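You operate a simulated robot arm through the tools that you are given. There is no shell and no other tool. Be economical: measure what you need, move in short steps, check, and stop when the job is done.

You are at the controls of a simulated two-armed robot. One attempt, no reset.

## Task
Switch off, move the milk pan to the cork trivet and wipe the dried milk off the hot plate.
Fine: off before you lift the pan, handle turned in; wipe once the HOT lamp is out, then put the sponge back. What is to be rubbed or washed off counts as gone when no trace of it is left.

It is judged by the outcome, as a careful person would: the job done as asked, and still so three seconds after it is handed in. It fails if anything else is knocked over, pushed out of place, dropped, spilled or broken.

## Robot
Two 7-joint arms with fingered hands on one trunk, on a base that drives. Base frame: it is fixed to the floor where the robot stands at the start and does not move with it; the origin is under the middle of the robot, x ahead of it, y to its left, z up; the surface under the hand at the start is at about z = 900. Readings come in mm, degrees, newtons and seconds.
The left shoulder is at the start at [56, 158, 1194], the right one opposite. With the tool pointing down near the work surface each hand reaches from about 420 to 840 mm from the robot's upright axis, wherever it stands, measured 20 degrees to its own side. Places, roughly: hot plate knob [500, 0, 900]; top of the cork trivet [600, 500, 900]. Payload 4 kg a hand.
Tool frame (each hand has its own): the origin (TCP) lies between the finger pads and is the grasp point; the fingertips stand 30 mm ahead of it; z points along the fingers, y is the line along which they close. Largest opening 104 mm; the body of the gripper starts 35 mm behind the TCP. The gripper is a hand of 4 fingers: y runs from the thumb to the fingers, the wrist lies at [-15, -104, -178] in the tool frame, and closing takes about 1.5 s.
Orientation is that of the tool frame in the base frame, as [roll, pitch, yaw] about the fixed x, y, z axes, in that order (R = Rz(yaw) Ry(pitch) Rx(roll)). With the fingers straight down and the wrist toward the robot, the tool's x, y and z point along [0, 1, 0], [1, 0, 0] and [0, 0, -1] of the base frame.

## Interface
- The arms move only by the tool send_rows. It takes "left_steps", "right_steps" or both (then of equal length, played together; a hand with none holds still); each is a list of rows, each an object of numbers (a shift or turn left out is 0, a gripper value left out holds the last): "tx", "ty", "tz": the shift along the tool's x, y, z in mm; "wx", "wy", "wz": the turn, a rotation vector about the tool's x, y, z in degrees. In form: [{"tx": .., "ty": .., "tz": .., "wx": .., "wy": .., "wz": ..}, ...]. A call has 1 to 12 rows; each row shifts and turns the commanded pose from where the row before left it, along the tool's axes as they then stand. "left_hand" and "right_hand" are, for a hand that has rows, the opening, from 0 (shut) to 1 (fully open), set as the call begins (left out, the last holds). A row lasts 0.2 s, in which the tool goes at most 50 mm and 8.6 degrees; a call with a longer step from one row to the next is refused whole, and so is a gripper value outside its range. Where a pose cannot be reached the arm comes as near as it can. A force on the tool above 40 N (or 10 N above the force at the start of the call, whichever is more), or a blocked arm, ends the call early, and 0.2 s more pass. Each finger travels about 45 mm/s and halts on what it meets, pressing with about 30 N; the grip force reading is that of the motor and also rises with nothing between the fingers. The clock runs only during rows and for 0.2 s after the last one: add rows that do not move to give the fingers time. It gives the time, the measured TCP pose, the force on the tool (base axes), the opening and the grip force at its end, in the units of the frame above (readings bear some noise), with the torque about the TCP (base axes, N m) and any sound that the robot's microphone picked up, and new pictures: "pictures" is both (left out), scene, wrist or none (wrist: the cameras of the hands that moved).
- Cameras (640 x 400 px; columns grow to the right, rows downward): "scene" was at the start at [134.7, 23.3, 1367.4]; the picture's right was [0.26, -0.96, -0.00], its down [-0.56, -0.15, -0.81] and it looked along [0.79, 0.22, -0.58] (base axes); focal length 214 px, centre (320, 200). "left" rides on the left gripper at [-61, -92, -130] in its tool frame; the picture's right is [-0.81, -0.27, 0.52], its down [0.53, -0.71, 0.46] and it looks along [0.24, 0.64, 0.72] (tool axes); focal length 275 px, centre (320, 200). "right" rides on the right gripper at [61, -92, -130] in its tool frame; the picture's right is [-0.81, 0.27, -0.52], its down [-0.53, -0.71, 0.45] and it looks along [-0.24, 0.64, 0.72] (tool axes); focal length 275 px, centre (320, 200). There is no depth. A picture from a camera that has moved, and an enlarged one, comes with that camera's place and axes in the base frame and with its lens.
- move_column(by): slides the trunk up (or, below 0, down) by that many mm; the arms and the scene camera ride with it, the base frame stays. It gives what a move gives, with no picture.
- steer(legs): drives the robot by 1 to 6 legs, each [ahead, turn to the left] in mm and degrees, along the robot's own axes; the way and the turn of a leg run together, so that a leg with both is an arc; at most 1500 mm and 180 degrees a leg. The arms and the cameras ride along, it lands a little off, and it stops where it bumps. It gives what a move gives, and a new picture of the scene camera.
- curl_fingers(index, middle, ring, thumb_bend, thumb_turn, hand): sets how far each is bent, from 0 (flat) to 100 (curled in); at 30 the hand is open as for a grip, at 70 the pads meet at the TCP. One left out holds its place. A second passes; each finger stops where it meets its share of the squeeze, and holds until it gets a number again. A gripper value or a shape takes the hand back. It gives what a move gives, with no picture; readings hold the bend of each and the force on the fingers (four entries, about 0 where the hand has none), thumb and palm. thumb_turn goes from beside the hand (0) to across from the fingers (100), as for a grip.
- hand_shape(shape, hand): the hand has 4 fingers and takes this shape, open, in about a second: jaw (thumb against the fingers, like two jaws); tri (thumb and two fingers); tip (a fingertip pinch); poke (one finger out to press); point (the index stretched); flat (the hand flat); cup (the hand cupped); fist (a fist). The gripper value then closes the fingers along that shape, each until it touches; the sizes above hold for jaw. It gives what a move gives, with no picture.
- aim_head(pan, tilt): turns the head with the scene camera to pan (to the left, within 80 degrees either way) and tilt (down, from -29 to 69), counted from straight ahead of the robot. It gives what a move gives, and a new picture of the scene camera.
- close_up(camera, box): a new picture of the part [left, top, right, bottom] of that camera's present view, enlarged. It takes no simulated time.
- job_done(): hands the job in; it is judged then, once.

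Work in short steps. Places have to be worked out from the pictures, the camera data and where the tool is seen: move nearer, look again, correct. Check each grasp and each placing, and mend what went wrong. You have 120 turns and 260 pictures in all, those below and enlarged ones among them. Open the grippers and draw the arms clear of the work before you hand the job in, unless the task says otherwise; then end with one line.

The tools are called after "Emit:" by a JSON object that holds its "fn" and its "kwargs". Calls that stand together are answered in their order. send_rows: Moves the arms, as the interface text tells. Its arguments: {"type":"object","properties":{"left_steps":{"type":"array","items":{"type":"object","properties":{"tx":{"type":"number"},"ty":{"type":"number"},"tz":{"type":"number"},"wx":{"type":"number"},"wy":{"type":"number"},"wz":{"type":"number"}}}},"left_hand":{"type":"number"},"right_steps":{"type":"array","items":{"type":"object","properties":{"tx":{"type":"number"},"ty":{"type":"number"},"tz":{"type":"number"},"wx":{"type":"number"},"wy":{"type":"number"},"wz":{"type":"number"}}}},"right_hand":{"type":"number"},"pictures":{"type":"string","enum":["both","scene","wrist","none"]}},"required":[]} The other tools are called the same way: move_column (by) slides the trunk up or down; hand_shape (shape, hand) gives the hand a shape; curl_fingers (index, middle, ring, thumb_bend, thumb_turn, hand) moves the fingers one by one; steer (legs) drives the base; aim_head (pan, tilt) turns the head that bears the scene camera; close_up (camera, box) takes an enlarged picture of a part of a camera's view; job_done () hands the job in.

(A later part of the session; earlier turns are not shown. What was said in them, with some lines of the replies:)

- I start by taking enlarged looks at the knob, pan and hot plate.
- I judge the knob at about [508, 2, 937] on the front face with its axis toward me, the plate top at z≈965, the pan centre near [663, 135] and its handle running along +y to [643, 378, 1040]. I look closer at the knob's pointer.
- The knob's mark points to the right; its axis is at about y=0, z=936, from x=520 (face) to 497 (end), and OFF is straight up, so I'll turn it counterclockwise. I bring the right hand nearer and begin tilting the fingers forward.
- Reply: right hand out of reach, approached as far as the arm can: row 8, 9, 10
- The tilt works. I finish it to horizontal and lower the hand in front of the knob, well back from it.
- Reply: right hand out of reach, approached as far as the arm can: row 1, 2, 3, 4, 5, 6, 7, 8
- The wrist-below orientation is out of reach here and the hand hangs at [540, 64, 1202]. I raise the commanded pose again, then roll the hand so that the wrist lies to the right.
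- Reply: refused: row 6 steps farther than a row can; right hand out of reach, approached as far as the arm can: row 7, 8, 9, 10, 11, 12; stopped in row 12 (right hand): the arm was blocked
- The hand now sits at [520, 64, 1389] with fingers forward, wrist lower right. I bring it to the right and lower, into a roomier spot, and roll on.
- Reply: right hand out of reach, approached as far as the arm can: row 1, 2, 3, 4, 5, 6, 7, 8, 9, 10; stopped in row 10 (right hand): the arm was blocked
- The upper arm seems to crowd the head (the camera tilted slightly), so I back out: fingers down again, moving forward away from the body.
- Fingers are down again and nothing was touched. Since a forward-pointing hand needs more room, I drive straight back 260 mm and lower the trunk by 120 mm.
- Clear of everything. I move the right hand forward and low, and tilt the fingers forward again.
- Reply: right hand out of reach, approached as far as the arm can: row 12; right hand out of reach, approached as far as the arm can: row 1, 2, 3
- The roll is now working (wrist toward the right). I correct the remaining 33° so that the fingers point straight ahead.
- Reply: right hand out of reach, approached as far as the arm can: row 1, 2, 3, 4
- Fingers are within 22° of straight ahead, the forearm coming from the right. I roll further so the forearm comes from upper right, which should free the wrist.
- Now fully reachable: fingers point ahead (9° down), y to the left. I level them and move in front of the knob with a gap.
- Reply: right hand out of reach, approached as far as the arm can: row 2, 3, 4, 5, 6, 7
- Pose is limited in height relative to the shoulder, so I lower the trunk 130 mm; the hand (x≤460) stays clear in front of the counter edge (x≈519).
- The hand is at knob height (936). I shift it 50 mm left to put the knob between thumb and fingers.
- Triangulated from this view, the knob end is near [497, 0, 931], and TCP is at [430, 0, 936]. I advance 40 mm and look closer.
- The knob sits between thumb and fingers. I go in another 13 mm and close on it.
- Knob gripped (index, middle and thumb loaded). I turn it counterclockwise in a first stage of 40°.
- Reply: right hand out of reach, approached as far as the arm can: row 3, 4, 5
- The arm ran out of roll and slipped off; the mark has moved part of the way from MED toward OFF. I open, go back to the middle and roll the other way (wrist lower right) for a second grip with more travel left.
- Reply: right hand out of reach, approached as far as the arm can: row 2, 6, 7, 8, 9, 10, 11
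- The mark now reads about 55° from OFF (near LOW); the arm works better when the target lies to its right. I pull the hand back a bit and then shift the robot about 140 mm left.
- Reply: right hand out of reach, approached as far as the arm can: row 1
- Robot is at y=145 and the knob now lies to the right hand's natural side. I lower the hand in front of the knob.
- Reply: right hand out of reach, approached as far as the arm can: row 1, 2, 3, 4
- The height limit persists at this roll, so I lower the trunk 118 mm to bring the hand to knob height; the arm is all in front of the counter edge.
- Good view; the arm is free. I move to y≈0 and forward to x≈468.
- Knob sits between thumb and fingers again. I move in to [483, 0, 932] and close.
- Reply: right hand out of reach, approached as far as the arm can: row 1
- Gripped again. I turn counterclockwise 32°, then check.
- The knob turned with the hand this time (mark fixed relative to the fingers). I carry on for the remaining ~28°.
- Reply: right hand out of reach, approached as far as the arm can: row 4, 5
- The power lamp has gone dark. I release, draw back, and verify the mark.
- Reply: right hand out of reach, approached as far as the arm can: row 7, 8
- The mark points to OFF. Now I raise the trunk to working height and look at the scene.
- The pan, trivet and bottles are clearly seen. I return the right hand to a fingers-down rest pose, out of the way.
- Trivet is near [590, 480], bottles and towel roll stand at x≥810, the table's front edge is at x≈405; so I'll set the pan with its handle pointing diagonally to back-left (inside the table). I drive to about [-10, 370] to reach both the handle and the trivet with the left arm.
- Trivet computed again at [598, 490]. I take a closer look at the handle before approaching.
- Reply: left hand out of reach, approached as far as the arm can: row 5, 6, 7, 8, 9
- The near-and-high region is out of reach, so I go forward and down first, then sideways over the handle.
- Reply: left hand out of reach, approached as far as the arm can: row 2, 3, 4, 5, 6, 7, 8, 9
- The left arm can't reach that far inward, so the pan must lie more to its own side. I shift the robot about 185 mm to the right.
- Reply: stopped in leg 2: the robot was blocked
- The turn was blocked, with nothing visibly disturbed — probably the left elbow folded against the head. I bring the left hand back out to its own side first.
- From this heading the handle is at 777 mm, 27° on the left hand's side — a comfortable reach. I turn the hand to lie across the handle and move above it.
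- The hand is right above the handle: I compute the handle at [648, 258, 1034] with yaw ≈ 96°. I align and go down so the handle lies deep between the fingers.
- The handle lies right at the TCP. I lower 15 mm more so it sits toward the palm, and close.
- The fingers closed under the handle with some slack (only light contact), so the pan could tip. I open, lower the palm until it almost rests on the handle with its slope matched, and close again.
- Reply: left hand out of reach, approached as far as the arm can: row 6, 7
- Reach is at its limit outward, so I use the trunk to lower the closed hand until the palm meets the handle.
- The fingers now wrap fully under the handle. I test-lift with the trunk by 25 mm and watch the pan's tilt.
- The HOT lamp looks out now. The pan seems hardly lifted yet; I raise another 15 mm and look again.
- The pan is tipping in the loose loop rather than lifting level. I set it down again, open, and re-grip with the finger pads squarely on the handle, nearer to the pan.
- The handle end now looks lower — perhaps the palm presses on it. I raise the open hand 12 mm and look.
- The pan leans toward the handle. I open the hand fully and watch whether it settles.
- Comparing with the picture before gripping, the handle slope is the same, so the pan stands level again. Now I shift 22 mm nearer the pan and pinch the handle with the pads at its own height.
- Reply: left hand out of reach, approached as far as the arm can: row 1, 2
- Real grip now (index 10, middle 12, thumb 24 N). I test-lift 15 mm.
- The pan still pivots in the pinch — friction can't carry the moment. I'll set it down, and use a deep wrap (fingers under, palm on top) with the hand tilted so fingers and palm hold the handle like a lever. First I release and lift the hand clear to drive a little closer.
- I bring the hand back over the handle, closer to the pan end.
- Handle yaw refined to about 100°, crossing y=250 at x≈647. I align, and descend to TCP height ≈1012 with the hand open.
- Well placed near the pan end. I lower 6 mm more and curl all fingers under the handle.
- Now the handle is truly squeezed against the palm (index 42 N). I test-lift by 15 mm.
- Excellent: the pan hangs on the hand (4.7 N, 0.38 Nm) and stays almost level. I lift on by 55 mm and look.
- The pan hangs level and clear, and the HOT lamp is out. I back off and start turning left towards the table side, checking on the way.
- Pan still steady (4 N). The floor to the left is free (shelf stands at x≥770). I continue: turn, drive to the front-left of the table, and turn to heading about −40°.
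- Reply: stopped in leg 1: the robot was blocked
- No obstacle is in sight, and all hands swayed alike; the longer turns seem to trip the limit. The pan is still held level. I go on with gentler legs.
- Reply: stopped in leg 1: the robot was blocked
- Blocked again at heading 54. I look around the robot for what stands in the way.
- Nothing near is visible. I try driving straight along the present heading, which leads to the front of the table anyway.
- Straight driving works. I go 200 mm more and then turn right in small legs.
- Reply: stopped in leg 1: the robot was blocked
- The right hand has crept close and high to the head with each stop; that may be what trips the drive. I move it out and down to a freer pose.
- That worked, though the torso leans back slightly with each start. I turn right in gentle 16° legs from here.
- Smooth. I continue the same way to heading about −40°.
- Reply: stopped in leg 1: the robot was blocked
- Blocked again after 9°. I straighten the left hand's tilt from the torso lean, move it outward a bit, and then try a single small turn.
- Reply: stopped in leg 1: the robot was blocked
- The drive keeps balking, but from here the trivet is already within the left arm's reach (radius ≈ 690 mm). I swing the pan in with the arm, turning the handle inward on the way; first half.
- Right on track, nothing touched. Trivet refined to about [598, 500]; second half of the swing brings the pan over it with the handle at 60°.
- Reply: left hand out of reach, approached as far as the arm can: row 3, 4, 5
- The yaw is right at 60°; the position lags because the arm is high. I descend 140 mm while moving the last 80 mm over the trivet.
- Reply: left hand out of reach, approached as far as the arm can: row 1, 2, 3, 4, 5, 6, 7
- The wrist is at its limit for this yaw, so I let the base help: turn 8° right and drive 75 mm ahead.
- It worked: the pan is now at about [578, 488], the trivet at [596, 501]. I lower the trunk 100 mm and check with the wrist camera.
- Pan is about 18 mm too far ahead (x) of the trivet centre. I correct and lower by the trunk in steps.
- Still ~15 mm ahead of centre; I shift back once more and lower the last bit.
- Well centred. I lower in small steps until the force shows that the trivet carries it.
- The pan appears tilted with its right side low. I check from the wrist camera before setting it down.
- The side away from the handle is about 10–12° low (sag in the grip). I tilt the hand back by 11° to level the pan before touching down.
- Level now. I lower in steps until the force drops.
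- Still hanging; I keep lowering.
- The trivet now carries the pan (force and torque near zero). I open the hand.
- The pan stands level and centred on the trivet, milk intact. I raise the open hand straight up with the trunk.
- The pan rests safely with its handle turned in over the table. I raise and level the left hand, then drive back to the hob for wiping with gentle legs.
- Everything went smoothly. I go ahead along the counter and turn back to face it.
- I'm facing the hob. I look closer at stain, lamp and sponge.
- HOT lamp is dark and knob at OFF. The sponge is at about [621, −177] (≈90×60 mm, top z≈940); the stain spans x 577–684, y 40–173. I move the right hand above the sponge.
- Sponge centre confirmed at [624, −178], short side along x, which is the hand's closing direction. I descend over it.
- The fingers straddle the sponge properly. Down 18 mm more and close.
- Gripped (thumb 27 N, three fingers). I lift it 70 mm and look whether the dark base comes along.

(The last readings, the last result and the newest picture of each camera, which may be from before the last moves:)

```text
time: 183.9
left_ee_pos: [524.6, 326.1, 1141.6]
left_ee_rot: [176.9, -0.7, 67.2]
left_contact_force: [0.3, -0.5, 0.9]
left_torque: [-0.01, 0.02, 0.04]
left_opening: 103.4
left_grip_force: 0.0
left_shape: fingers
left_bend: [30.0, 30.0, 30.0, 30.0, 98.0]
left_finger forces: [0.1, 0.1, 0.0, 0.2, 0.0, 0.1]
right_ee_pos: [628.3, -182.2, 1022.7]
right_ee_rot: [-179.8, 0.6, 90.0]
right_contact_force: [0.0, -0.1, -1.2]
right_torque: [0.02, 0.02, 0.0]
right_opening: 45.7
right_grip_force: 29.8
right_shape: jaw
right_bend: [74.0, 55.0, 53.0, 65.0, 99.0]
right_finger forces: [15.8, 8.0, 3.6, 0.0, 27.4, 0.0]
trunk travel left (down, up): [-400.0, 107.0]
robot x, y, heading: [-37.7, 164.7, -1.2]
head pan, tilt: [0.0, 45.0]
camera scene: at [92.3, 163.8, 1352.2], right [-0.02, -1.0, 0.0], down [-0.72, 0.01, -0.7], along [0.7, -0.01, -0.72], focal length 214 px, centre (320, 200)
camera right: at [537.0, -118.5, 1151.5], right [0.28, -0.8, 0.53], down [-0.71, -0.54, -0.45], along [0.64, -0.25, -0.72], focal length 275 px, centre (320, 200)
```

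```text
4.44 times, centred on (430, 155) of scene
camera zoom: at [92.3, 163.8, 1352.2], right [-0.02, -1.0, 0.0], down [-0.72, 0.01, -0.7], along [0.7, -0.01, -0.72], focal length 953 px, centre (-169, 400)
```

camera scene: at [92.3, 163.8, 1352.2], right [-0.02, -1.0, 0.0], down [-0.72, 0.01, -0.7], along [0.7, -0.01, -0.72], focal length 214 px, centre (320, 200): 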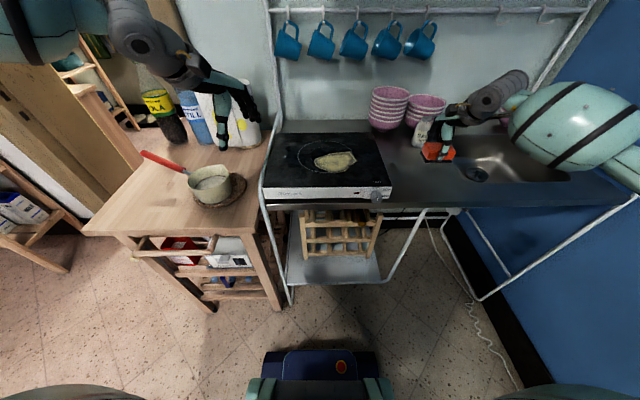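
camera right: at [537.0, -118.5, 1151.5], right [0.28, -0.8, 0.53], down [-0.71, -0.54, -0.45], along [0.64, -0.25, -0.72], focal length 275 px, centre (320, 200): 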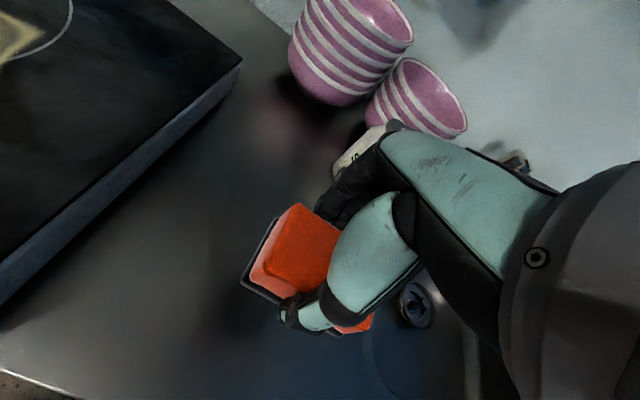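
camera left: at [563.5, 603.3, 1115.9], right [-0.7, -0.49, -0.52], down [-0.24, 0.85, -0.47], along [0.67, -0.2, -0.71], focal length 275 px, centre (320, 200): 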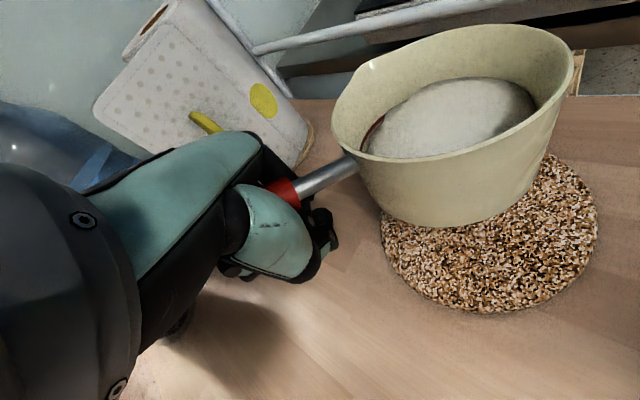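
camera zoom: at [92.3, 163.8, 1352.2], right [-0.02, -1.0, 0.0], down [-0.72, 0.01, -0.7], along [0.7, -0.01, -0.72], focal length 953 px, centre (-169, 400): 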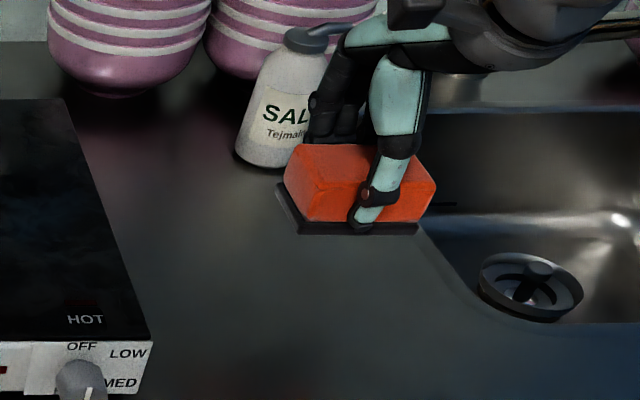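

Sponge with its scouring layer is in hand. I carry it over to the stain.

Emit:
{"fn": "send_rows", "kwargs": {"right_steps": [{"tz": -30}, {"tx": 45}, {"tx": 45}, {"tx": 45}, {"tx": 45}, {"tx": 45}, {"tx": 40}, {}]}}

```text
time: 185.8
left_ee_pos: [524.4, 327.0, 1141.4]
left_ee_rot: [177.0, -0.8, 67.3]
left_contact_force: [-0.7, -0.9, 0.2]
left_torque: [0.0, 0.02, 0.0]
left_opening: 103.3
left_grip_force: 0.0
left_shape: fingers
left_bend: [30.0, 30.0, 30.0, 30.0, 98.0]
left_finger forces: [0.0, 0.0, 0.1, 0.0, 0.0, 0.0]
right_ee_pos: [625.1, 84.0, 1047.9]
right_ee_rot: [-180.0, 0.6, 90.0]
right_contact_force: [0.5, 0.3, -0.3]
right_torque: [0.02, -0.02, 0.02]
right_opening: 46.0
right_grip_force: 30.4
right_shape: jaw
right_bend: [74.0, 55.0, 53.0, 65.0, 99.0]
right_finger forces: [15.7, 8.0, 3.6, 0.1, 27.3, 0.0]
trunk travel left (down, up): [-400.0, 107.0]
robot x, y, heading: [-39.8, 166.2, -1.2]
head pan, tilt: [0.0, 45.0]
camera scene: at [92.3, 162.9, 1352.2], right [-0.02, -1.0, 0.0], down [-0.72, 0.01, -0.7], along [0.7, -0.01, -0.72], focal length 214 px, centre (320, 200)
camera right: at [534.0, 148.0, 1177.8], right [0.28, -0.81, 0.53], down [-0.71, -0.54, -0.45], along [0.64, -0.25, -0.72], focal length 275 px, centre (320, 200)
```

scene: 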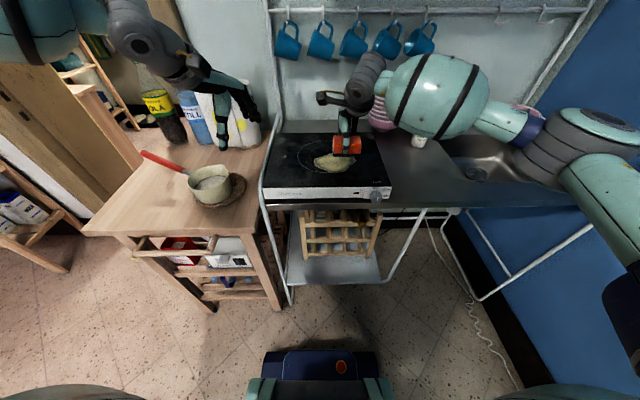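
right: 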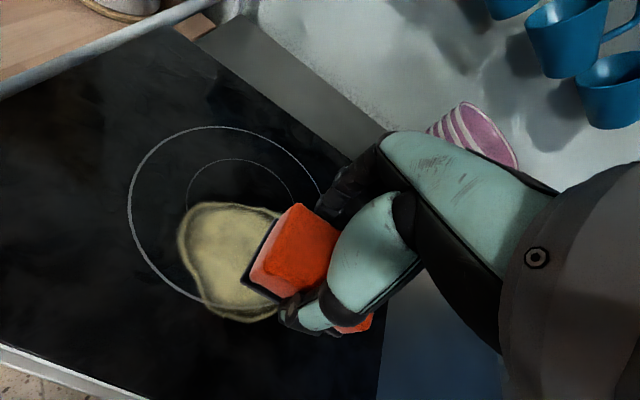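

The stain lies just left of and below the sponge. I lower onto the plate.

Emit:
{"fn": "send_rows", "kwargs": {"right_steps": [{"tz": 20}, {"tz": 16}, {"tz": 3}, {}], "pictures": "none"}}

Emit:
{"fn": "send_rows", "kwargs": {"right_steps": [{"tz": 3}, {}], "pictures": "none"}}

```text
time: 186.8
left_ee_pos: [523.0, 326.6, 1141.2]
left_ee_rot: [177.0, -0.8, 67.2]
left_contact_force: [0.5, -0.2, 0.4]
left_torque: [-0.01, 0.02, 0.0]
left_opening: 103.1
left_grip_force: 0.1
left_shape: fingers
left_bend: [30.0, 30.0, 30.0, 30.0, 98.0]
left_finger forces: [0.0, 0.0, 0.1, 0.0, 0.0, 0.1]
right_ee_pos: [626.7, 84.9, 1010.8]
right_ee_rot: [-179.9, 0.6, 90.0]
right_contact_force: [-0.1, 0.3, 0.0]
right_torque: [0.04, 0.05, 0.0]
right_opening: 45.8
right_grip_force: 29.8
right_shape: jaw
right_bend: [74.0, 55.0, 53.0, 65.0, 99.0]
right_finger forces: [15.9, 8.1, 3.6, 0.0, 27.4, 0.1]
trunk travel left (down, up): [-400.0, 107.0]
robot x, y, heading: [-38.7, 164.8, -1.1]
head pan, tilt: [0.0, 45.0]
```

```text
time: 187.3
left_ee_pos: [524.3, 328.2, 1141.6]
left_ee_rot: [177.0, -0.7, 67.3]
left_contact_force: [0.0, 0.4, -0.1]
left_torque: [-0.01, 0.0, 0.0]
left_opening: 103.2
left_grip_force: 0.2
left_shape: fingers
left_bend: [30.0, 30.0, 30.0, 30.0, 98.0]
left_finger forces: [0.0, 0.0, 0.0, 0.0, 0.0, 0.0]
right_ee_pos: [626.1, 84.4, 1008.5]
right_ee_rot: [-179.9, 0.6, 90.0]
right_contact_force: [0.2, -1.2, -0.1]
right_torque: [-0.01, 0.0, -0.03]
right_opening: 46.0
right_grip_force: 30.1
right_shape: jaw
right_bend: [74.0, 55.0, 53.0, 65.0, 99.0]
right_finger forces: [15.8, 7.9, 3.5, 0.1, 27.4, 0.1]
trunk travel left (down, up): [-400.0, 107.0]
robot x, y, heading: [-37.0, 167.2, -1.3]
head pan, tilt: [0.0, 45.0]
```

Emit:
{"fn": "send_rows", "kwargs": {"right_steps": [{"tz": 3}, {"tz": 3}, {}], "pictures": "none"}}

Emit:
{"fn": "send_rows", "kwargs": {"right_steps": [{"tz": 3}, {"tz": 2}, {}], "pictures": "none"}}

```text
time: 188.2
left_ee_pos: [523.3, 326.6, 1141.1]
left_ee_rot: [177.1, -0.6, 67.2]
left_contact_force: [0.6, 0.3, 0.5]
left_torque: [-0.01, 0.02, 0.0]
left_opening: 103.4
left_grip_force: 0.0
left_shape: fingers
left_bend: [30.0, 30.0, 30.0, 30.0, 98.0]
left_finger forces: [0.1, 0.0, 0.1, 0.0, 0.0, 0.0]
right_ee_pos: [626.1, 85.3, 1003.7]
right_ee_rot: [-179.9, 0.6, 90.0]
right_contact_force: [0.8, 0.5, -0.5]
right_torque: [0.0, 0.0, 0.0]
right_opening: 45.9
right_grip_force: 29.8
right_shape: jaw
right_bend: [74.0, 55.0, 53.0, 65.0, 99.0]
right_finger forces: [15.8, 8.1, 3.5, 0.1, 27.4, 0.1]
trunk travel left (down, up): [-400.0, 107.0]
robot x, y, heading: [-37.9, 165.0, -1.0]
head pan, tilt: [0.0, 45.0]
```

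```text
time: 188.9
left_ee_pos: [522.8, 327.2, 1141.7]
left_ee_rot: [176.9, -0.8, 67.3]
left_contact_force: [-0.6, 0.2, -0.2]
left_torque: [0.01, 0.01, 0.02]
left_opening: 103.2
left_grip_force: 0.0
left_shape: fingers
left_bend: [30.0, 30.0, 30.0, 30.0, 98.0]
left_finger forces: [0.1, 0.0, 0.0, 0.1, 0.0, 0.0]
right_ee_pos: [626.6, 84.8, 998.2]
right_ee_rot: [180.0, 0.4, 90.1]
right_contact_force: [1.3, 0.3, 7.4]
right_torque: [0.05, 0.21, 0.01]
right_opening: 45.7
right_grip_force: 29.3
right_shape: jaw
right_bend: [74.0, 55.0, 53.0, 65.0, 99.0]
right_finger forces: [16.9, 8.4, 4.1, 0.0, 28.3, 0.1]
trunk travel left (down, up): [-400.0, 107.0]
robot x, y, heading: [-38.6, 169.9, -1.2]
head pan, tilt: [0.0, 45.0]
```

Firm contact at 7 N (plate at z≈957). I begin rubbing in strokes along y, stepping toward the front.

Emit:
{"fn": "send_rows", "kwargs": {"right_steps": [{"tx": -40}, {"tx": 40}, {"tx": 40}, {"tx": 40}, {"ty": -20}, {"tx": -40}, {"tx": -40}, {"tx": -40}, {"ty": -22}, {"tx": 40}, {"tx": 40}, {"tx": 40}], "pictures": "scene"}}

```text
time: 191.6
left_ee_pos: [521.9, 327.2, 1142.1]
left_ee_rot: [176.9, -0.8, 67.1]
left_contact_force: [0.2, -1.4, 0.1]
left_torque: [-0.01, 0.01, 0.01]
left_opening: 103.2
left_grip_force: 0.0
left_shape: fingers
left_bend: [30.0, 30.0, 30.0, 30.0, 98.0]
left_finger forces: [0.0, 0.0, 0.1, 0.0, 0.0, 0.1]
right_ee_pos: [581.6, 161.6, 997.5]
right_ee_rot: [179.9, 0.5, 90.0]
right_contact_force: [0.0, -6.9, 18.0]
right_torque: [-0.19, 0.2, 0.08]
right_opening: 44.9
right_grip_force: 29.9
right_shape: jaw
right_bend: [74.0, 54.0, 52.0, 66.0, 100.0]
right_finger forces: [16.7, 10.3, 4.9, 0.1, 32.2, 0.0]
trunk travel left (down, up): [-400.0, 107.0]
robot x, y, heading: [-40.6, 167.2, -1.2]
head pan, tilt: [0.0, 45.0]
camera scene: at [89.5, 163.6, 1352.6], right [-0.02, -1.0, 0.0], down [-0.71, 0.01, -0.7], along [0.7, -0.01, -0.72], focal length 214 px, centre (320, 200)
```

scene: 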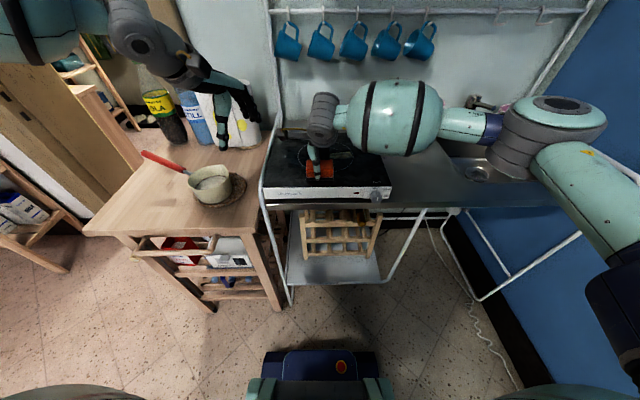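

Rubbing well (18 N, slightly heavy). I ease off 2 mm and stroke back toward the rear.

Emit:
{"fn": "send_rows", "kwargs": {"right_steps": [{"tx": -40, "tz": -1.5}, {"tx": -40}, {"tx": -40}, {"ty": 31}, {"tx": 40}, {"tx": 40}, {"tx": 40}, {"ty": 31}, {"tx": -40}, {"tx": -40}, {"tx": -40}, {"ty": 22}], "pictures": "none"}}

Emit:
{"fn": "send_rows", "kwargs": {"right_steps": [{"tx": 40}, {"tx": 40}, {"tx": 40}, {"ty": 22}, {"tx": -40}, {"tx": -40}, {"tx": -40}, {"ty": -33}, {"tx": 40}, {"tx": 40}, {"tx": 40}, {"tz": -25}], "pictures": "scene"}}

```text
time: 194.2
left_ee_pos: [525.2, 327.6, 1140.2]
left_ee_rot: [177.0, -0.6, 67.2]
left_contact_force: [0.3, 0.3, 0.6]
left_torque: [-0.02, 0.04, 0.01]
left_opening: 103.4
left_grip_force: 0.0
left_shape: fingers
left_bend: [30.0, 30.0, 30.0, 30.0, 98.0]
left_finger forces: [0.0, 0.0, 0.0, 0.1, 0.0, 0.0]
right_ee_pos: [668.9, 43.5, 998.4]
right_ee_rot: [-179.7, 0.7, 90.0]
right_contact_force: [-0.7, -0.1, 0.7]
right_torque: [0.0, 0.01, -0.07]
right_opening: 45.0
right_grip_force: 29.9
right_shape: jaw
right_bend: [74.0, 56.0, 57.0, 66.0, 97.0]
right_finger forces: [17.5, 7.6, 4.0, 0.0, 28.9, 0.0]
trunk travel left (down, up): [-400.0, 107.0]
robot x, y, heading: [-39.1, 166.3, -1.2]
head pan, tilt: [0.0, 45.0]
```

```text
time: 196.8
left_ee_pos: [525.2, 326.6, 1141.1]
left_ee_rot: [177.0, -0.8, 67.1]
left_contact_force: [-0.3, 0.5, 0.8]
left_torque: [0.02, -0.03, 0.02]
left_opening: 103.4
left_grip_force: 0.1
left_shape: fingers
left_bend: [30.0, 30.0, 30.0, 30.0, 98.0]
left_finger forces: [0.1, 0.0, 0.0, 0.1, 0.1, 0.0]
right_ee_pos: [657.9, 165.2, 1020.3]
right_ee_rot: [-179.7, 0.7, 89.9]
right_contact_force: [1.1, 0.1, 0.1]
right_torque: [0.0, 0.02, 0.03]
right_opening: 44.8
right_grip_force: 30.0
right_shape: jaw
right_bend: [74.0, 55.0, 54.0, 66.0, 99.0]
right_finger forces: [17.7, 7.9, 3.7, 0.0, 29.3, 0.1]
trunk travel left (down, up): [-400.0, 107.0]
robot x, y, heading: [-38.3, 171.0, -1.2]
head pan, tilt: [0.0, 45.0]
camera scene: at [93.0, 164.3, 1352.1], right [-0.02, -1.0, 0.0], down [-0.72, 0.01, -0.7], along [0.7, -0.01, -0.72], focal length 214 px, centre (320, 200)
```

scene: 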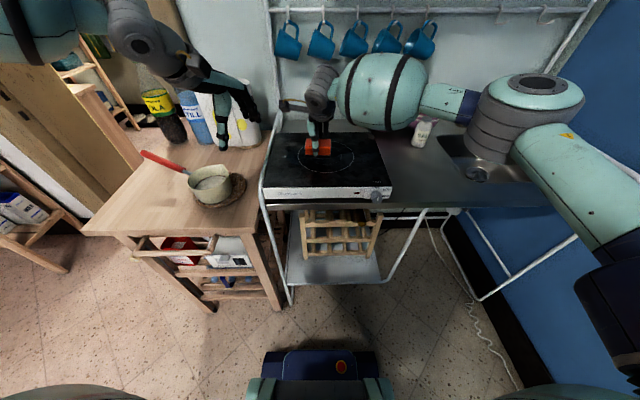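

The stain is largely gone. I raise the sponge, move it aside and inspect closely.

Emit:
{"fn": "send_rows", "kwargs": {"right_steps": [{"tz": -40}, {"tx": -45}, {"tx": -45}, {"tx": -45}, {"tx": -45}, {"tx": -45}, {}], "pictures": "wrist"}}

Emit:
{"fn": "close_up", "kwargs": {"camera": "scene", "box": [260, 125, 400, 213]}}

```text
time: 198.3
left_ee_pos: [524.0, 328.1, 1142.1]
left_ee_rot: [177.0, -0.7, 67.2]
left_contact_force: [0.4, 0.2, 0.0]
left_torque: [-0.02, 0.0, 0.01]
left_opening: 102.9
left_grip_force: 0.1
left_shape: fingers
left_bend: [30.0, 30.0, 30.0, 30.0, 98.0]
left_finger forces: [0.0, 0.1, 0.1, 0.0, 0.1, 0.0]
right_ee_pos: [660.4, -56.3, 1063.5]
right_ee_rot: [-179.8, 0.6, 90.1]
right_contact_force: [-0.5, 0.2, 0.0]
right_torque: [-0.02, -0.01, 0.0]
right_opening: 45.0
right_grip_force: 31.0
right_shape: jaw
right_bend: [74.0, 55.0, 54.0, 66.0, 99.0]
right_finger forces: [17.5, 7.8, 3.7, 0.1, 28.8, 0.0]
trunk travel left (down, up): [-400.0, 107.0]
robot x, y, heading: [-39.3, 166.2, -1.0]
head pan, tilt: [0.0, 45.0]
camera right: at [569.8, 7.9, 1193.0], right [0.28, -0.8, 0.53], down [-0.71, -0.54, -0.45], along [0.64, -0.25, -0.72], focal length 275 px, centre (320, 200)
```

right: 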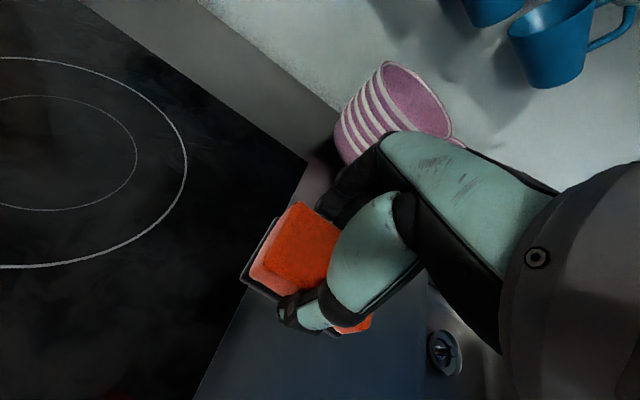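

```text
4.55 times, centred on (330, 169) of scene
camera zoom: at [92.4, 165.0, 1352.2], right [-0.02, -1.0, 0.0], down [-0.72, 0.01, -0.7], along [0.7, -0.01, -0.72], focal length 975 px, centre (274, 341)
```

zoom: 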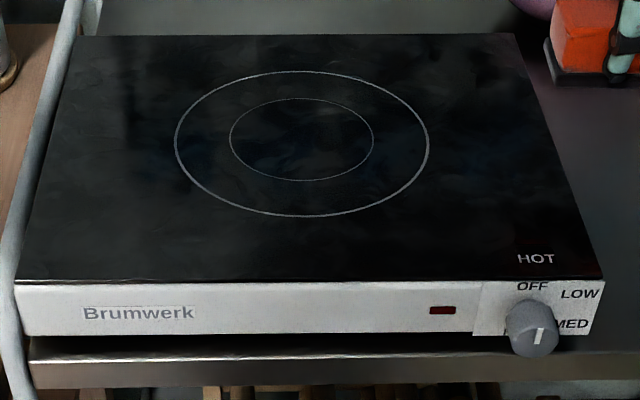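

The plate looks clean. One tighter look for faint traces.

Emit:
{"fn": "close_up", "kwargs": {"camera": "scene", "box": [290, 135, 370, 185]}}

```text
8.00 times, centred on (330, 160) of scene
camera zoom: at [92.4, 165.0, 1352.2], right [-0.02, -1.0, 0.0], down [-0.72, 0.01, -0.7], along [0.7, -0.01, -0.72], focal length 1716 px, centre (240, 520)
```

zoom: 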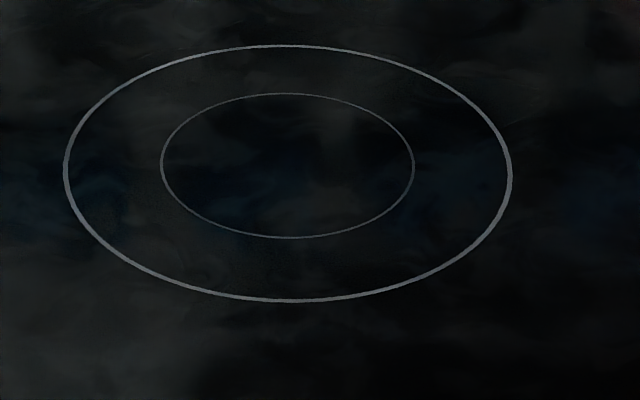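

No trace is visible. To be certain I do one more firm pass, as contact at the rear had been light.

Emit:
{"fn": "send_rows", "kwargs": {"right_steps": [{"tx": 45}, {"tx": 45}, {"tx": 12, "ty": 12}, {"tz": 40}, {"tz": 28}, {"tx": 40}, {"tx": 40}, {"tx": 40}, {"ty": -22}, {"tx": -40}, {"tx": -40}, {"tx": -40}], "pictures": "none"}}

Emit:
{"fn": "send_rows", "kwargs": {"right_steps": [{"ty": -22, "tz": -1}, {"tx": 40}, {"tx": 40}, {"tx": 40}, {"ty": -22}, {"tx": -40}, {"tx": -40}, {"tx": -40}, {"ty": -20}, {"tx": 40}, {"tx": 40}, {"tx": 40}], "pictures": "none"}}

Emit:
{"fn": "send_rows", "kwargs": {"right_steps": [{"tz": -40}, {"tz": -15, "ty": 20}, {"tx": -45}, {"tx": -45}, {"tx": -45}, {"tx": -45}, {"tx": -45}, {"tx": -45}, {"tx": -45}, {}], "pictures": "wrist"}}

Emit:
{"fn": "close_up", "kwargs": {"camera": "scene", "box": [260, 125, 400, 213]}}

```text
time: 200.9
left_ee_pos: [522.2, 327.5, 1142.4]
left_ee_rot: [176.9, -0.7, 67.2]
left_contact_force: [0.4, 0.3, -0.3]
left_torque: [0.04, 0.04, 0.02]
left_opening: 103.4
left_grip_force: 0.0
left_shape: fingers
left_bend: [30.0, 30.0, 30.0, 30.0, 98.0]
left_finger forces: [0.0, 0.0, 0.1, 0.0, 0.0, 0.1]
right_ee_pos: [647.6, 42.2, 995.8]
right_ee_rot: [179.9, 0.6, 90.1]
right_contact_force: [0.5, 7.3, 18.3]
right_torque: [0.28, 0.28, -0.08]
right_opening: 44.2
right_grip_force: 30.1
right_shape: jaw
right_bend: [74.0, 56.0, 59.0, 67.0, 94.0]
right_finger forces: [18.7, 7.1, 3.2, 0.0, 29.9, 0.0]
trunk travel left (down, up): [-400.0, 107.0]
robot x, y, heading: [-39.5, 167.1, -0.9]
head pan, tilt: [0.0, 45.0]
```

```text
time: 203.6
left_ee_pos: [522.0, 327.2, 1142.5]
left_ee_rot: [176.9, -0.7, 67.2]
left_contact_force: [0.0, -0.5, -0.7]
left_torque: [0.0, 0.0, 0.05]
left_opening: 103.6
left_grip_force: 0.0
left_shape: fingers
left_bend: [30.0, 30.0, 30.0, 30.0, 98.0]
left_finger forces: [0.0, 0.1, 0.1, 0.1, 0.0, 0.1]
right_ee_pos: [583.2, 162.0, 996.8]
right_ee_rot: [179.8, 0.5, 89.9]
right_contact_force: [0.2, -5.6, 15.2]
right_torque: [-0.17, 0.15, 0.04]
right_opening: 45.0
right_grip_force: 30.0
right_shape: jaw
right_bend: [74.0, 54.0, 53.0, 66.0, 100.0]
right_finger forces: [17.2, 10.5, 4.7, 0.0, 31.3, 0.0]
trunk travel left (down, up): [-400.0, 107.0]
robot x, y, heading: [-41.3, 163.3, -1.5]
head pan, tilt: [0.0, 45.0]
```

```text
time: 205.8
left_ee_pos: [524.0, 328.0, 1140.3]
left_ee_rot: [176.9, -0.7, 67.2]
left_contact_force: [0.2, 0.3, -0.4]
left_torque: [-0.01, -0.02, 0.02]
left_opening: 103.3
left_grip_force: 0.1
left_shape: fingers
left_bend: [30.0, 30.0, 30.0, 30.0, 98.0]
left_finger forces: [0.0, 0.0, 0.0, 0.1, 0.0, 0.0]
right_ee_pos: [600.3, -152.3, 1054.8]
right_ee_rot: [-179.8, 0.6, 90.0]
right_contact_force: [-0.1, -0.3, -0.6]
right_torque: [0.0, 0.0, 0.03]
right_opening: 44.9
right_grip_force: 29.8
right_shape: jaw
right_bend: [74.0, 55.0, 54.0, 66.0, 99.0]
right_finger forces: [16.9, 8.1, 3.7, 0.1, 28.6, 0.0]
trunk travel left (down, up): [-400.0, 107.0]
robot x, y, heading: [-41.3, 165.6, -1.2]
head pan, tilt: [0.0, 45.0]
camera right: at [510.2, -90.1, 1184.3], right [0.28, -0.8, 0.53], down [-0.71, -0.54, -0.45], along [0.64, -0.25, -0.72], focal length 275 px, centre (320, 200)
```

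right: 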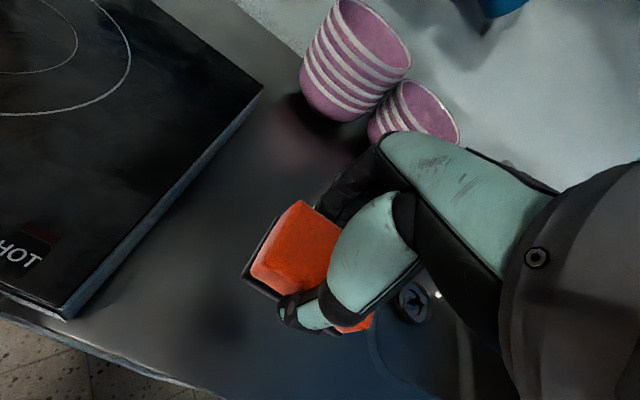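

```text
4.55 times, centred on (330, 169) of scene
camera zoom: at [92.6, 165.0, 1352.2], right [-0.02, -1.0, 0.0], down [-0.72, 0.01, -0.7], along [0.7, -0.01, -0.72], focal length 975 px, centre (274, 341)
```

zoom: 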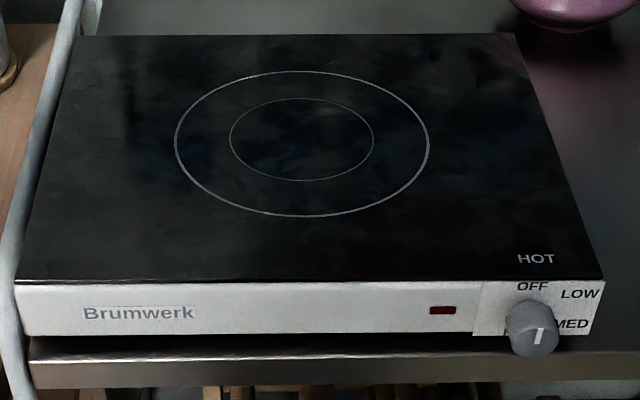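

Clean, and nothing moved. I carry the sponge back over its original spot and lower it.

Emit:
{"fn": "send_rows", "kwargs": {"right_steps": [{"tx": -15, "ty": 13}, {"tx": -15, "ty": 13}, {"tz": 30}, {"tz": 30}, {"tz": 30}, {"tz": 17}, {}], "pictures": "none"}}

Emit:
{"fn": "send_rows", "kwargs": {"right_steps": [{"tz": 4}, {}], "pictures": "none"}}

```text
time: 207.3
left_ee_pos: [522.8, 327.5, 1140.7]
left_ee_rot: [177.0, -0.7, 67.3]
left_contact_force: [-0.4, -0.2, 0.5]
left_torque: [0.04, -0.03, 0.02]
left_opening: 103.0
left_grip_force: 0.1
left_shape: fingers
left_bend: [30.0, 30.0, 30.0, 30.0, 98.0]
left_finger forces: [0.0, 0.1, 0.1, 0.1, 0.0, 0.0]
right_ee_pos: [628.8, -185.5, 947.5]
right_ee_rot: [-179.9, 0.6, 90.1]
right_contact_force: [0.0, 0.5, -0.7]
right_torque: [-0.01, -0.05, 0.0]
right_opening: 44.7
right_grip_force: 30.7
right_shape: jaw
right_bend: [74.0, 55.0, 54.0, 66.0, 99.0]
right_finger forces: [16.7, 8.1, 3.5, 0.0, 28.5, 0.1]
trunk travel left (down, up): [-400.0, 107.0]
robot x, y, heading: [-40.2, 166.1, -1.2]
head pan, tilt: [0.0, 45.0]
```

```text
time: 207.9
left_ee_pos: [524.6, 325.5, 1142.2]
left_ee_rot: [176.9, -0.7, 67.3]
left_contact_force: [0.2, 0.9, -0.5]
left_torque: [-0.03, 0.02, -0.01]
left_opening: 103.5
left_grip_force: 0.1
left_shape: fingers
left_bend: [30.0, 30.0, 30.0, 30.0, 98.0]
left_finger forces: [0.0, 0.0, 0.0, 0.0, 0.0, 0.0]
right_ee_pos: [628.3, -186.2, 942.9]
right_ee_rot: [-179.9, 0.6, 89.9]
right_contact_force: [0.2, -0.5, -0.2]
right_torque: [-0.02, 0.04, -0.01]
right_opening: 44.5
right_grip_force: 29.9
right_shape: jaw
right_bend: [74.0, 55.0, 54.0, 66.0, 99.0]
right_finger forces: [16.7, 8.1, 3.6, 0.0, 28.5, 0.0]
trunk travel left (down, up): [-400.0, 107.0]
robot x, y, heading: [-38.4, 165.8, -1.0]
head pan, tilt: [0.0, 45.0]
```

Emit:
{"fn": "send_rows", "kwargs": {"right_steps": [{"tx": 3, "tz": 2}, {"tz": 1}, {}], "pictures": "wrist"}}

```text
time: 208.8
left_ee_pos: [524.1, 326.0, 1141.3]
left_ee_rot: [177.0, -0.7, 67.2]
left_contact_force: [0.0, -0.1, -0.1]
left_torque: [0.0, 0.0, -0.02]
left_opening: 103.2
left_grip_force: 0.2
left_shape: fingers
left_bend: [30.0, 30.0, 30.0, 30.0, 98.0]
left_finger forces: [0.1, 0.0, 0.1, 0.0, 0.1, 0.1]
right_ee_pos: [628.7, -181.5, 941.4]
right_ee_rot: [-179.9, 0.6, 90.0]
right_contact_force: [0.3, 0.0, -0.4]
right_torque: [0.03, -0.04, 0.0]
right_opening: 44.8
right_grip_force: 29.8
right_shape: jaw
right_bend: [74.0, 55.0, 54.0, 66.0, 99.0]
right_finger forces: [16.7, 8.1, 3.7, 0.1, 28.6, 0.0]
trunk travel left (down, up): [-400.0, 107.0]
robot x, y, heading: [-40.4, 166.2, -1.0]
head pan, tilt: [0.0, 45.0]
camera right: at [537.8, -118.0, 1070.0], right [0.28, -0.8, 0.53], down [-0.71, -0.54, -0.45], along [0.64, -0.25, -0.72], focal length 275 px, centre (320, 200)
```

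right: 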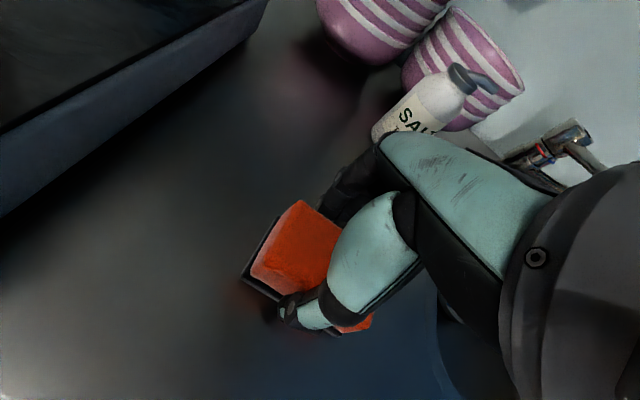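

Identical to the view at pick-up, but no contact force yet; I lower 3 mm more.

Emit:
{"fn": "send_rows", "kwargs": {"right_steps": [{"tz": 2}, {"tz": 1.5}, {}], "pictures": "none"}}

```text
time: 209.6
left_ee_pos: [523.7, 326.6, 1142.4]
left_ee_rot: [176.9, -0.6, 67.3]
left_contact_force: [0.0, -0.6, 0.1]
left_torque: [0.01, 0.0, -0.03]
left_opening: 103.1
left_grip_force: 0.1
left_shape: fingers
left_bend: [30.0, 30.0, 30.0, 30.0, 98.0]
left_finger forces: [0.1, 0.0, 0.1, 0.0, 0.0, 0.1]
right_ee_pos: [629.0, -181.9, 939.8]
right_ee_rot: [179.8, 0.7, 90.0]
right_contact_force: [2.9, -2.9, 14.8]
right_torque: [-0.08, 0.1, 0.06]
right_opening: 44.4
right_grip_force: 30.2
right_shape: jaw
right_bend: [74.0, 55.0, 54.0, 66.0, 99.0]
right_finger forces: [17.7, 9.4, 4.7, 0.0, 28.4, 0.0]
trunk travel left (down, up): [-400.0, 107.0]
robot x, y, heading: [-36.4, 165.9, -1.1]
head pan, tilt: [0.0, 45.0]
```

It rests firmly. I ease up 2 mm, open the fingers and rise straight up.

Emit:
{"fn": "send_rows", "kwargs": {"right_steps": [{"tz": -2}, {}, {}, {}, {}, {}, {}, {"tz": -15}, {"tz": -35}, {"tz": -40}, {"tz": -40}, {}], "right_hand": 1.0}}

Emit:
{"fn": "close_up", "kwargs": {"camera": "scene", "box": [260, 110, 480, 247]}}

```text
time: 212.2
left_ee_pos: [525.0, 327.2, 1140.4]
left_ee_rot: [177.0, -0.6, 67.2]
left_contact_force: [0.6, -0.6, 0.1]
left_torque: [0.02, -0.01, -0.01]
left_opening: 103.3
left_grip_force: 0.0
left_shape: fingers
left_bend: [30.0, 30.0, 30.0, 30.0, 98.0]
left_finger forces: [0.0, 0.0, 0.0, 0.0, 0.0, 0.0]
right_ee_pos: [627.8, -179.8, 1067.4]
right_ee_rot: [-179.7, 0.7, 90.0]
right_contact_force: [0.0, 0.4, -0.4]
right_torque: [0.02, -0.02, -0.02]
right_opening: 103.6
right_grip_force: 0.0
right_shape: jaw
right_bend: [30.0, 30.0, 30.0, 30.0, 98.0]
right_finger forces: [0.0, 0.1, 0.0, 0.0, 0.0, 0.0]
trunk travel left (down, up): [-400.0, 107.0]
robot x, y, heading: [-39.2, 169.3, -1.2]
head pan, tilt: [0.0, 45.0]
camera scene: at [92.2, 163.5, 1352.2], right [-0.02, -1.0, 0.0], down [-0.72, 0.01, -0.7], along [0.7, -0.01, -0.72], focal length 214 px, centre (320, 200)
camera right: at [536.9, -115.0, 1196.8], right [0.28, -0.8, 0.53], down [-0.71, -0.54, -0.45], along [0.64, -0.25, -0.72], focal length 275 px, centre (320, 200)
```

scene: 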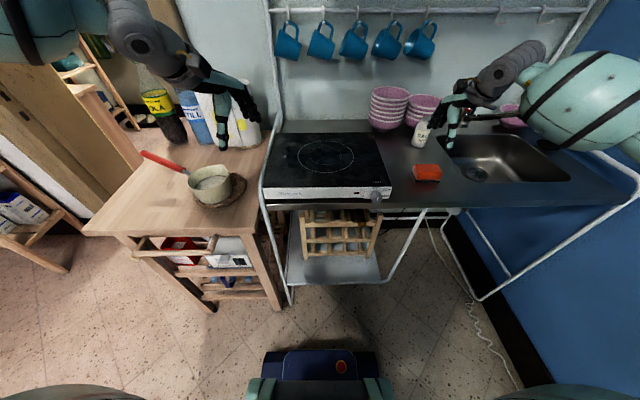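
right: 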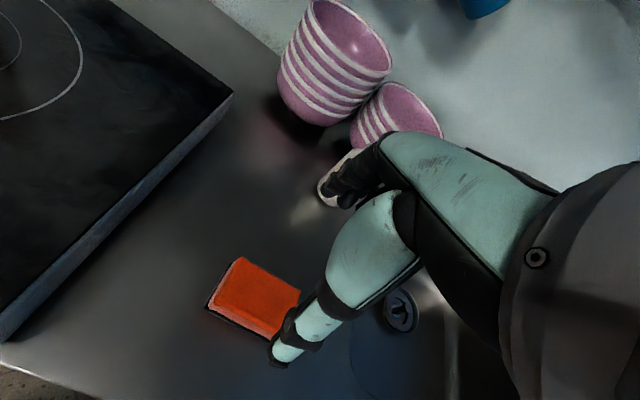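

```text
2.91 times, centred on (370, 178) of scene
camera zoom: at [92.2, 163.5, 1352.2], right [-0.02, -1.0, 0.0], down [-0.72, 0.01, -0.7], along [0.7, -0.01, -0.72], focal length 624 px, centre (174, 262)
```

zoom: 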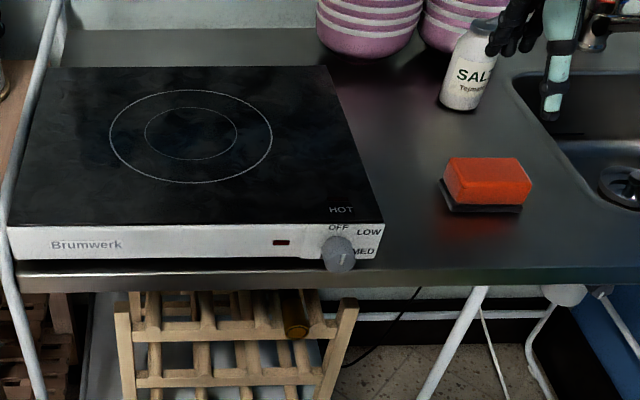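

The sponge is back on its spot, plate clean, knob OFF. I draw both arms up and back and check the pan.

Emit:
{"fn": "send_rows", "kwargs": {"right_steps": [{"tz": -35}, {"tz": -35}, {"tz": -30, "ty": -25}, {"tz": -25, "ty": -30}, {"tz": -25, "ty": -35}, {"ty": -40}, {"ty": -40}, {}], "left_steps": [{"tz": -20}, {"tz": -20}, {"tz": -20}, {}, {}, {}, {}, {}], "pictures": "scene"}}

Emit:
{"fn": "close_up", "kwargs": {"camera": "scene", "box": [80, 80, 280, 220]}}

```text
time: 213.9
left_ee_pos: [522.3, 328.3, 1198.5]
left_ee_rot: [177.0, -0.7, 67.3]
left_contact_force: [0.0, 0.5, -0.1]
left_torque: [0.01, 0.04, -0.02]
left_opening: 103.2
left_grip_force: 0.1
left_shape: fingers
left_bend: [30.0, 30.0, 30.0, 30.0, 98.0]
left_finger forces: [0.1, 0.1, 0.1, 0.0, 0.1, 0.0]
right_ee_pos: [461.2, -178.1, 1216.8]
right_ee_rot: [-179.8, 0.7, 90.0]
right_contact_force: [0.3, 0.3, 0.2]
right_torque: [-0.01, 0.0, 0.02]
right_opening: 103.8
right_grip_force: 0.0
right_shape: jaw
right_bend: [30.0, 30.0, 30.0, 30.0, 98.0]
right_finger forces: [0.1, 0.0, 0.0, 0.1, 0.0, 0.0]
trunk travel left (down, up): [-400.0, 107.0]
robot x, y, heading: [-39.3, 164.3, -1.0]
head pan, tilt: [0.0, 45.0]
camera scene: at [92.9, 164.3, 1352.1], right [-0.02, -1.0, 0.0], down [-0.72, 0.01, -0.7], along [0.7, -0.01, -0.72], focal length 214 px, centre (320, 200)
```

scene: 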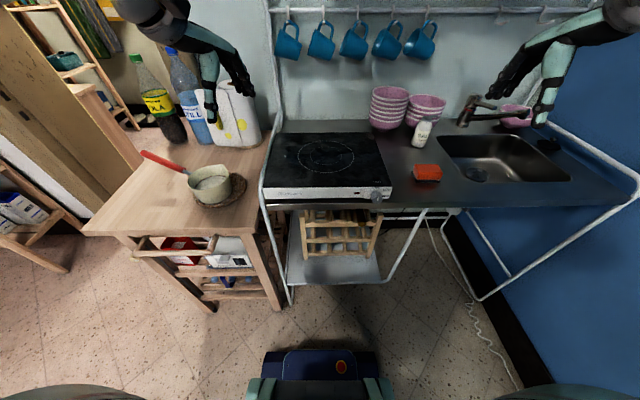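

```text
2.86 times, centred on (180, 150) of scene
camera zoom: at [92.9, 164.3, 1352.1], right [-0.02, -1.0, 0.0], down [-0.72, 0.01, -0.7], along [0.7, -0.01, -0.72], focal length 613 px, centre (720, 343)
```

zoom: 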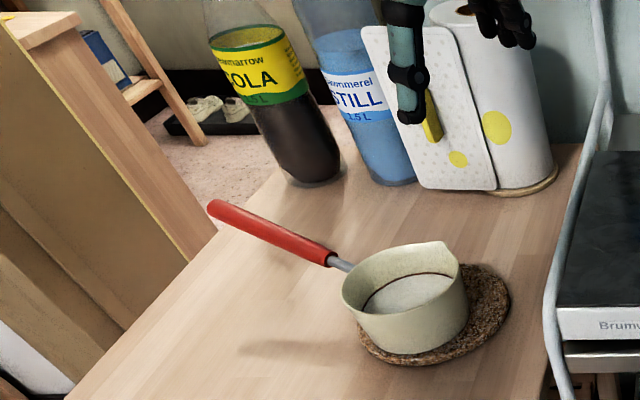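

Everything is in place: pan level on the trivet with its handle over the table, plate clean, HOT lamp out, knob at OFF, sponge back, arms clear. I hand the job in.

Emit:
{"fn": "job_done", "kwargs": {}}

```text
The job is handed in.
```

I switched the hot plate off before lifting the pan, and set the pan on the cork trivet with its handle turned in over the table. Once the HOT lamp was out I wiped the dried milk off the plate, with no trace left in the close-ups, and put the sponge back in its place.
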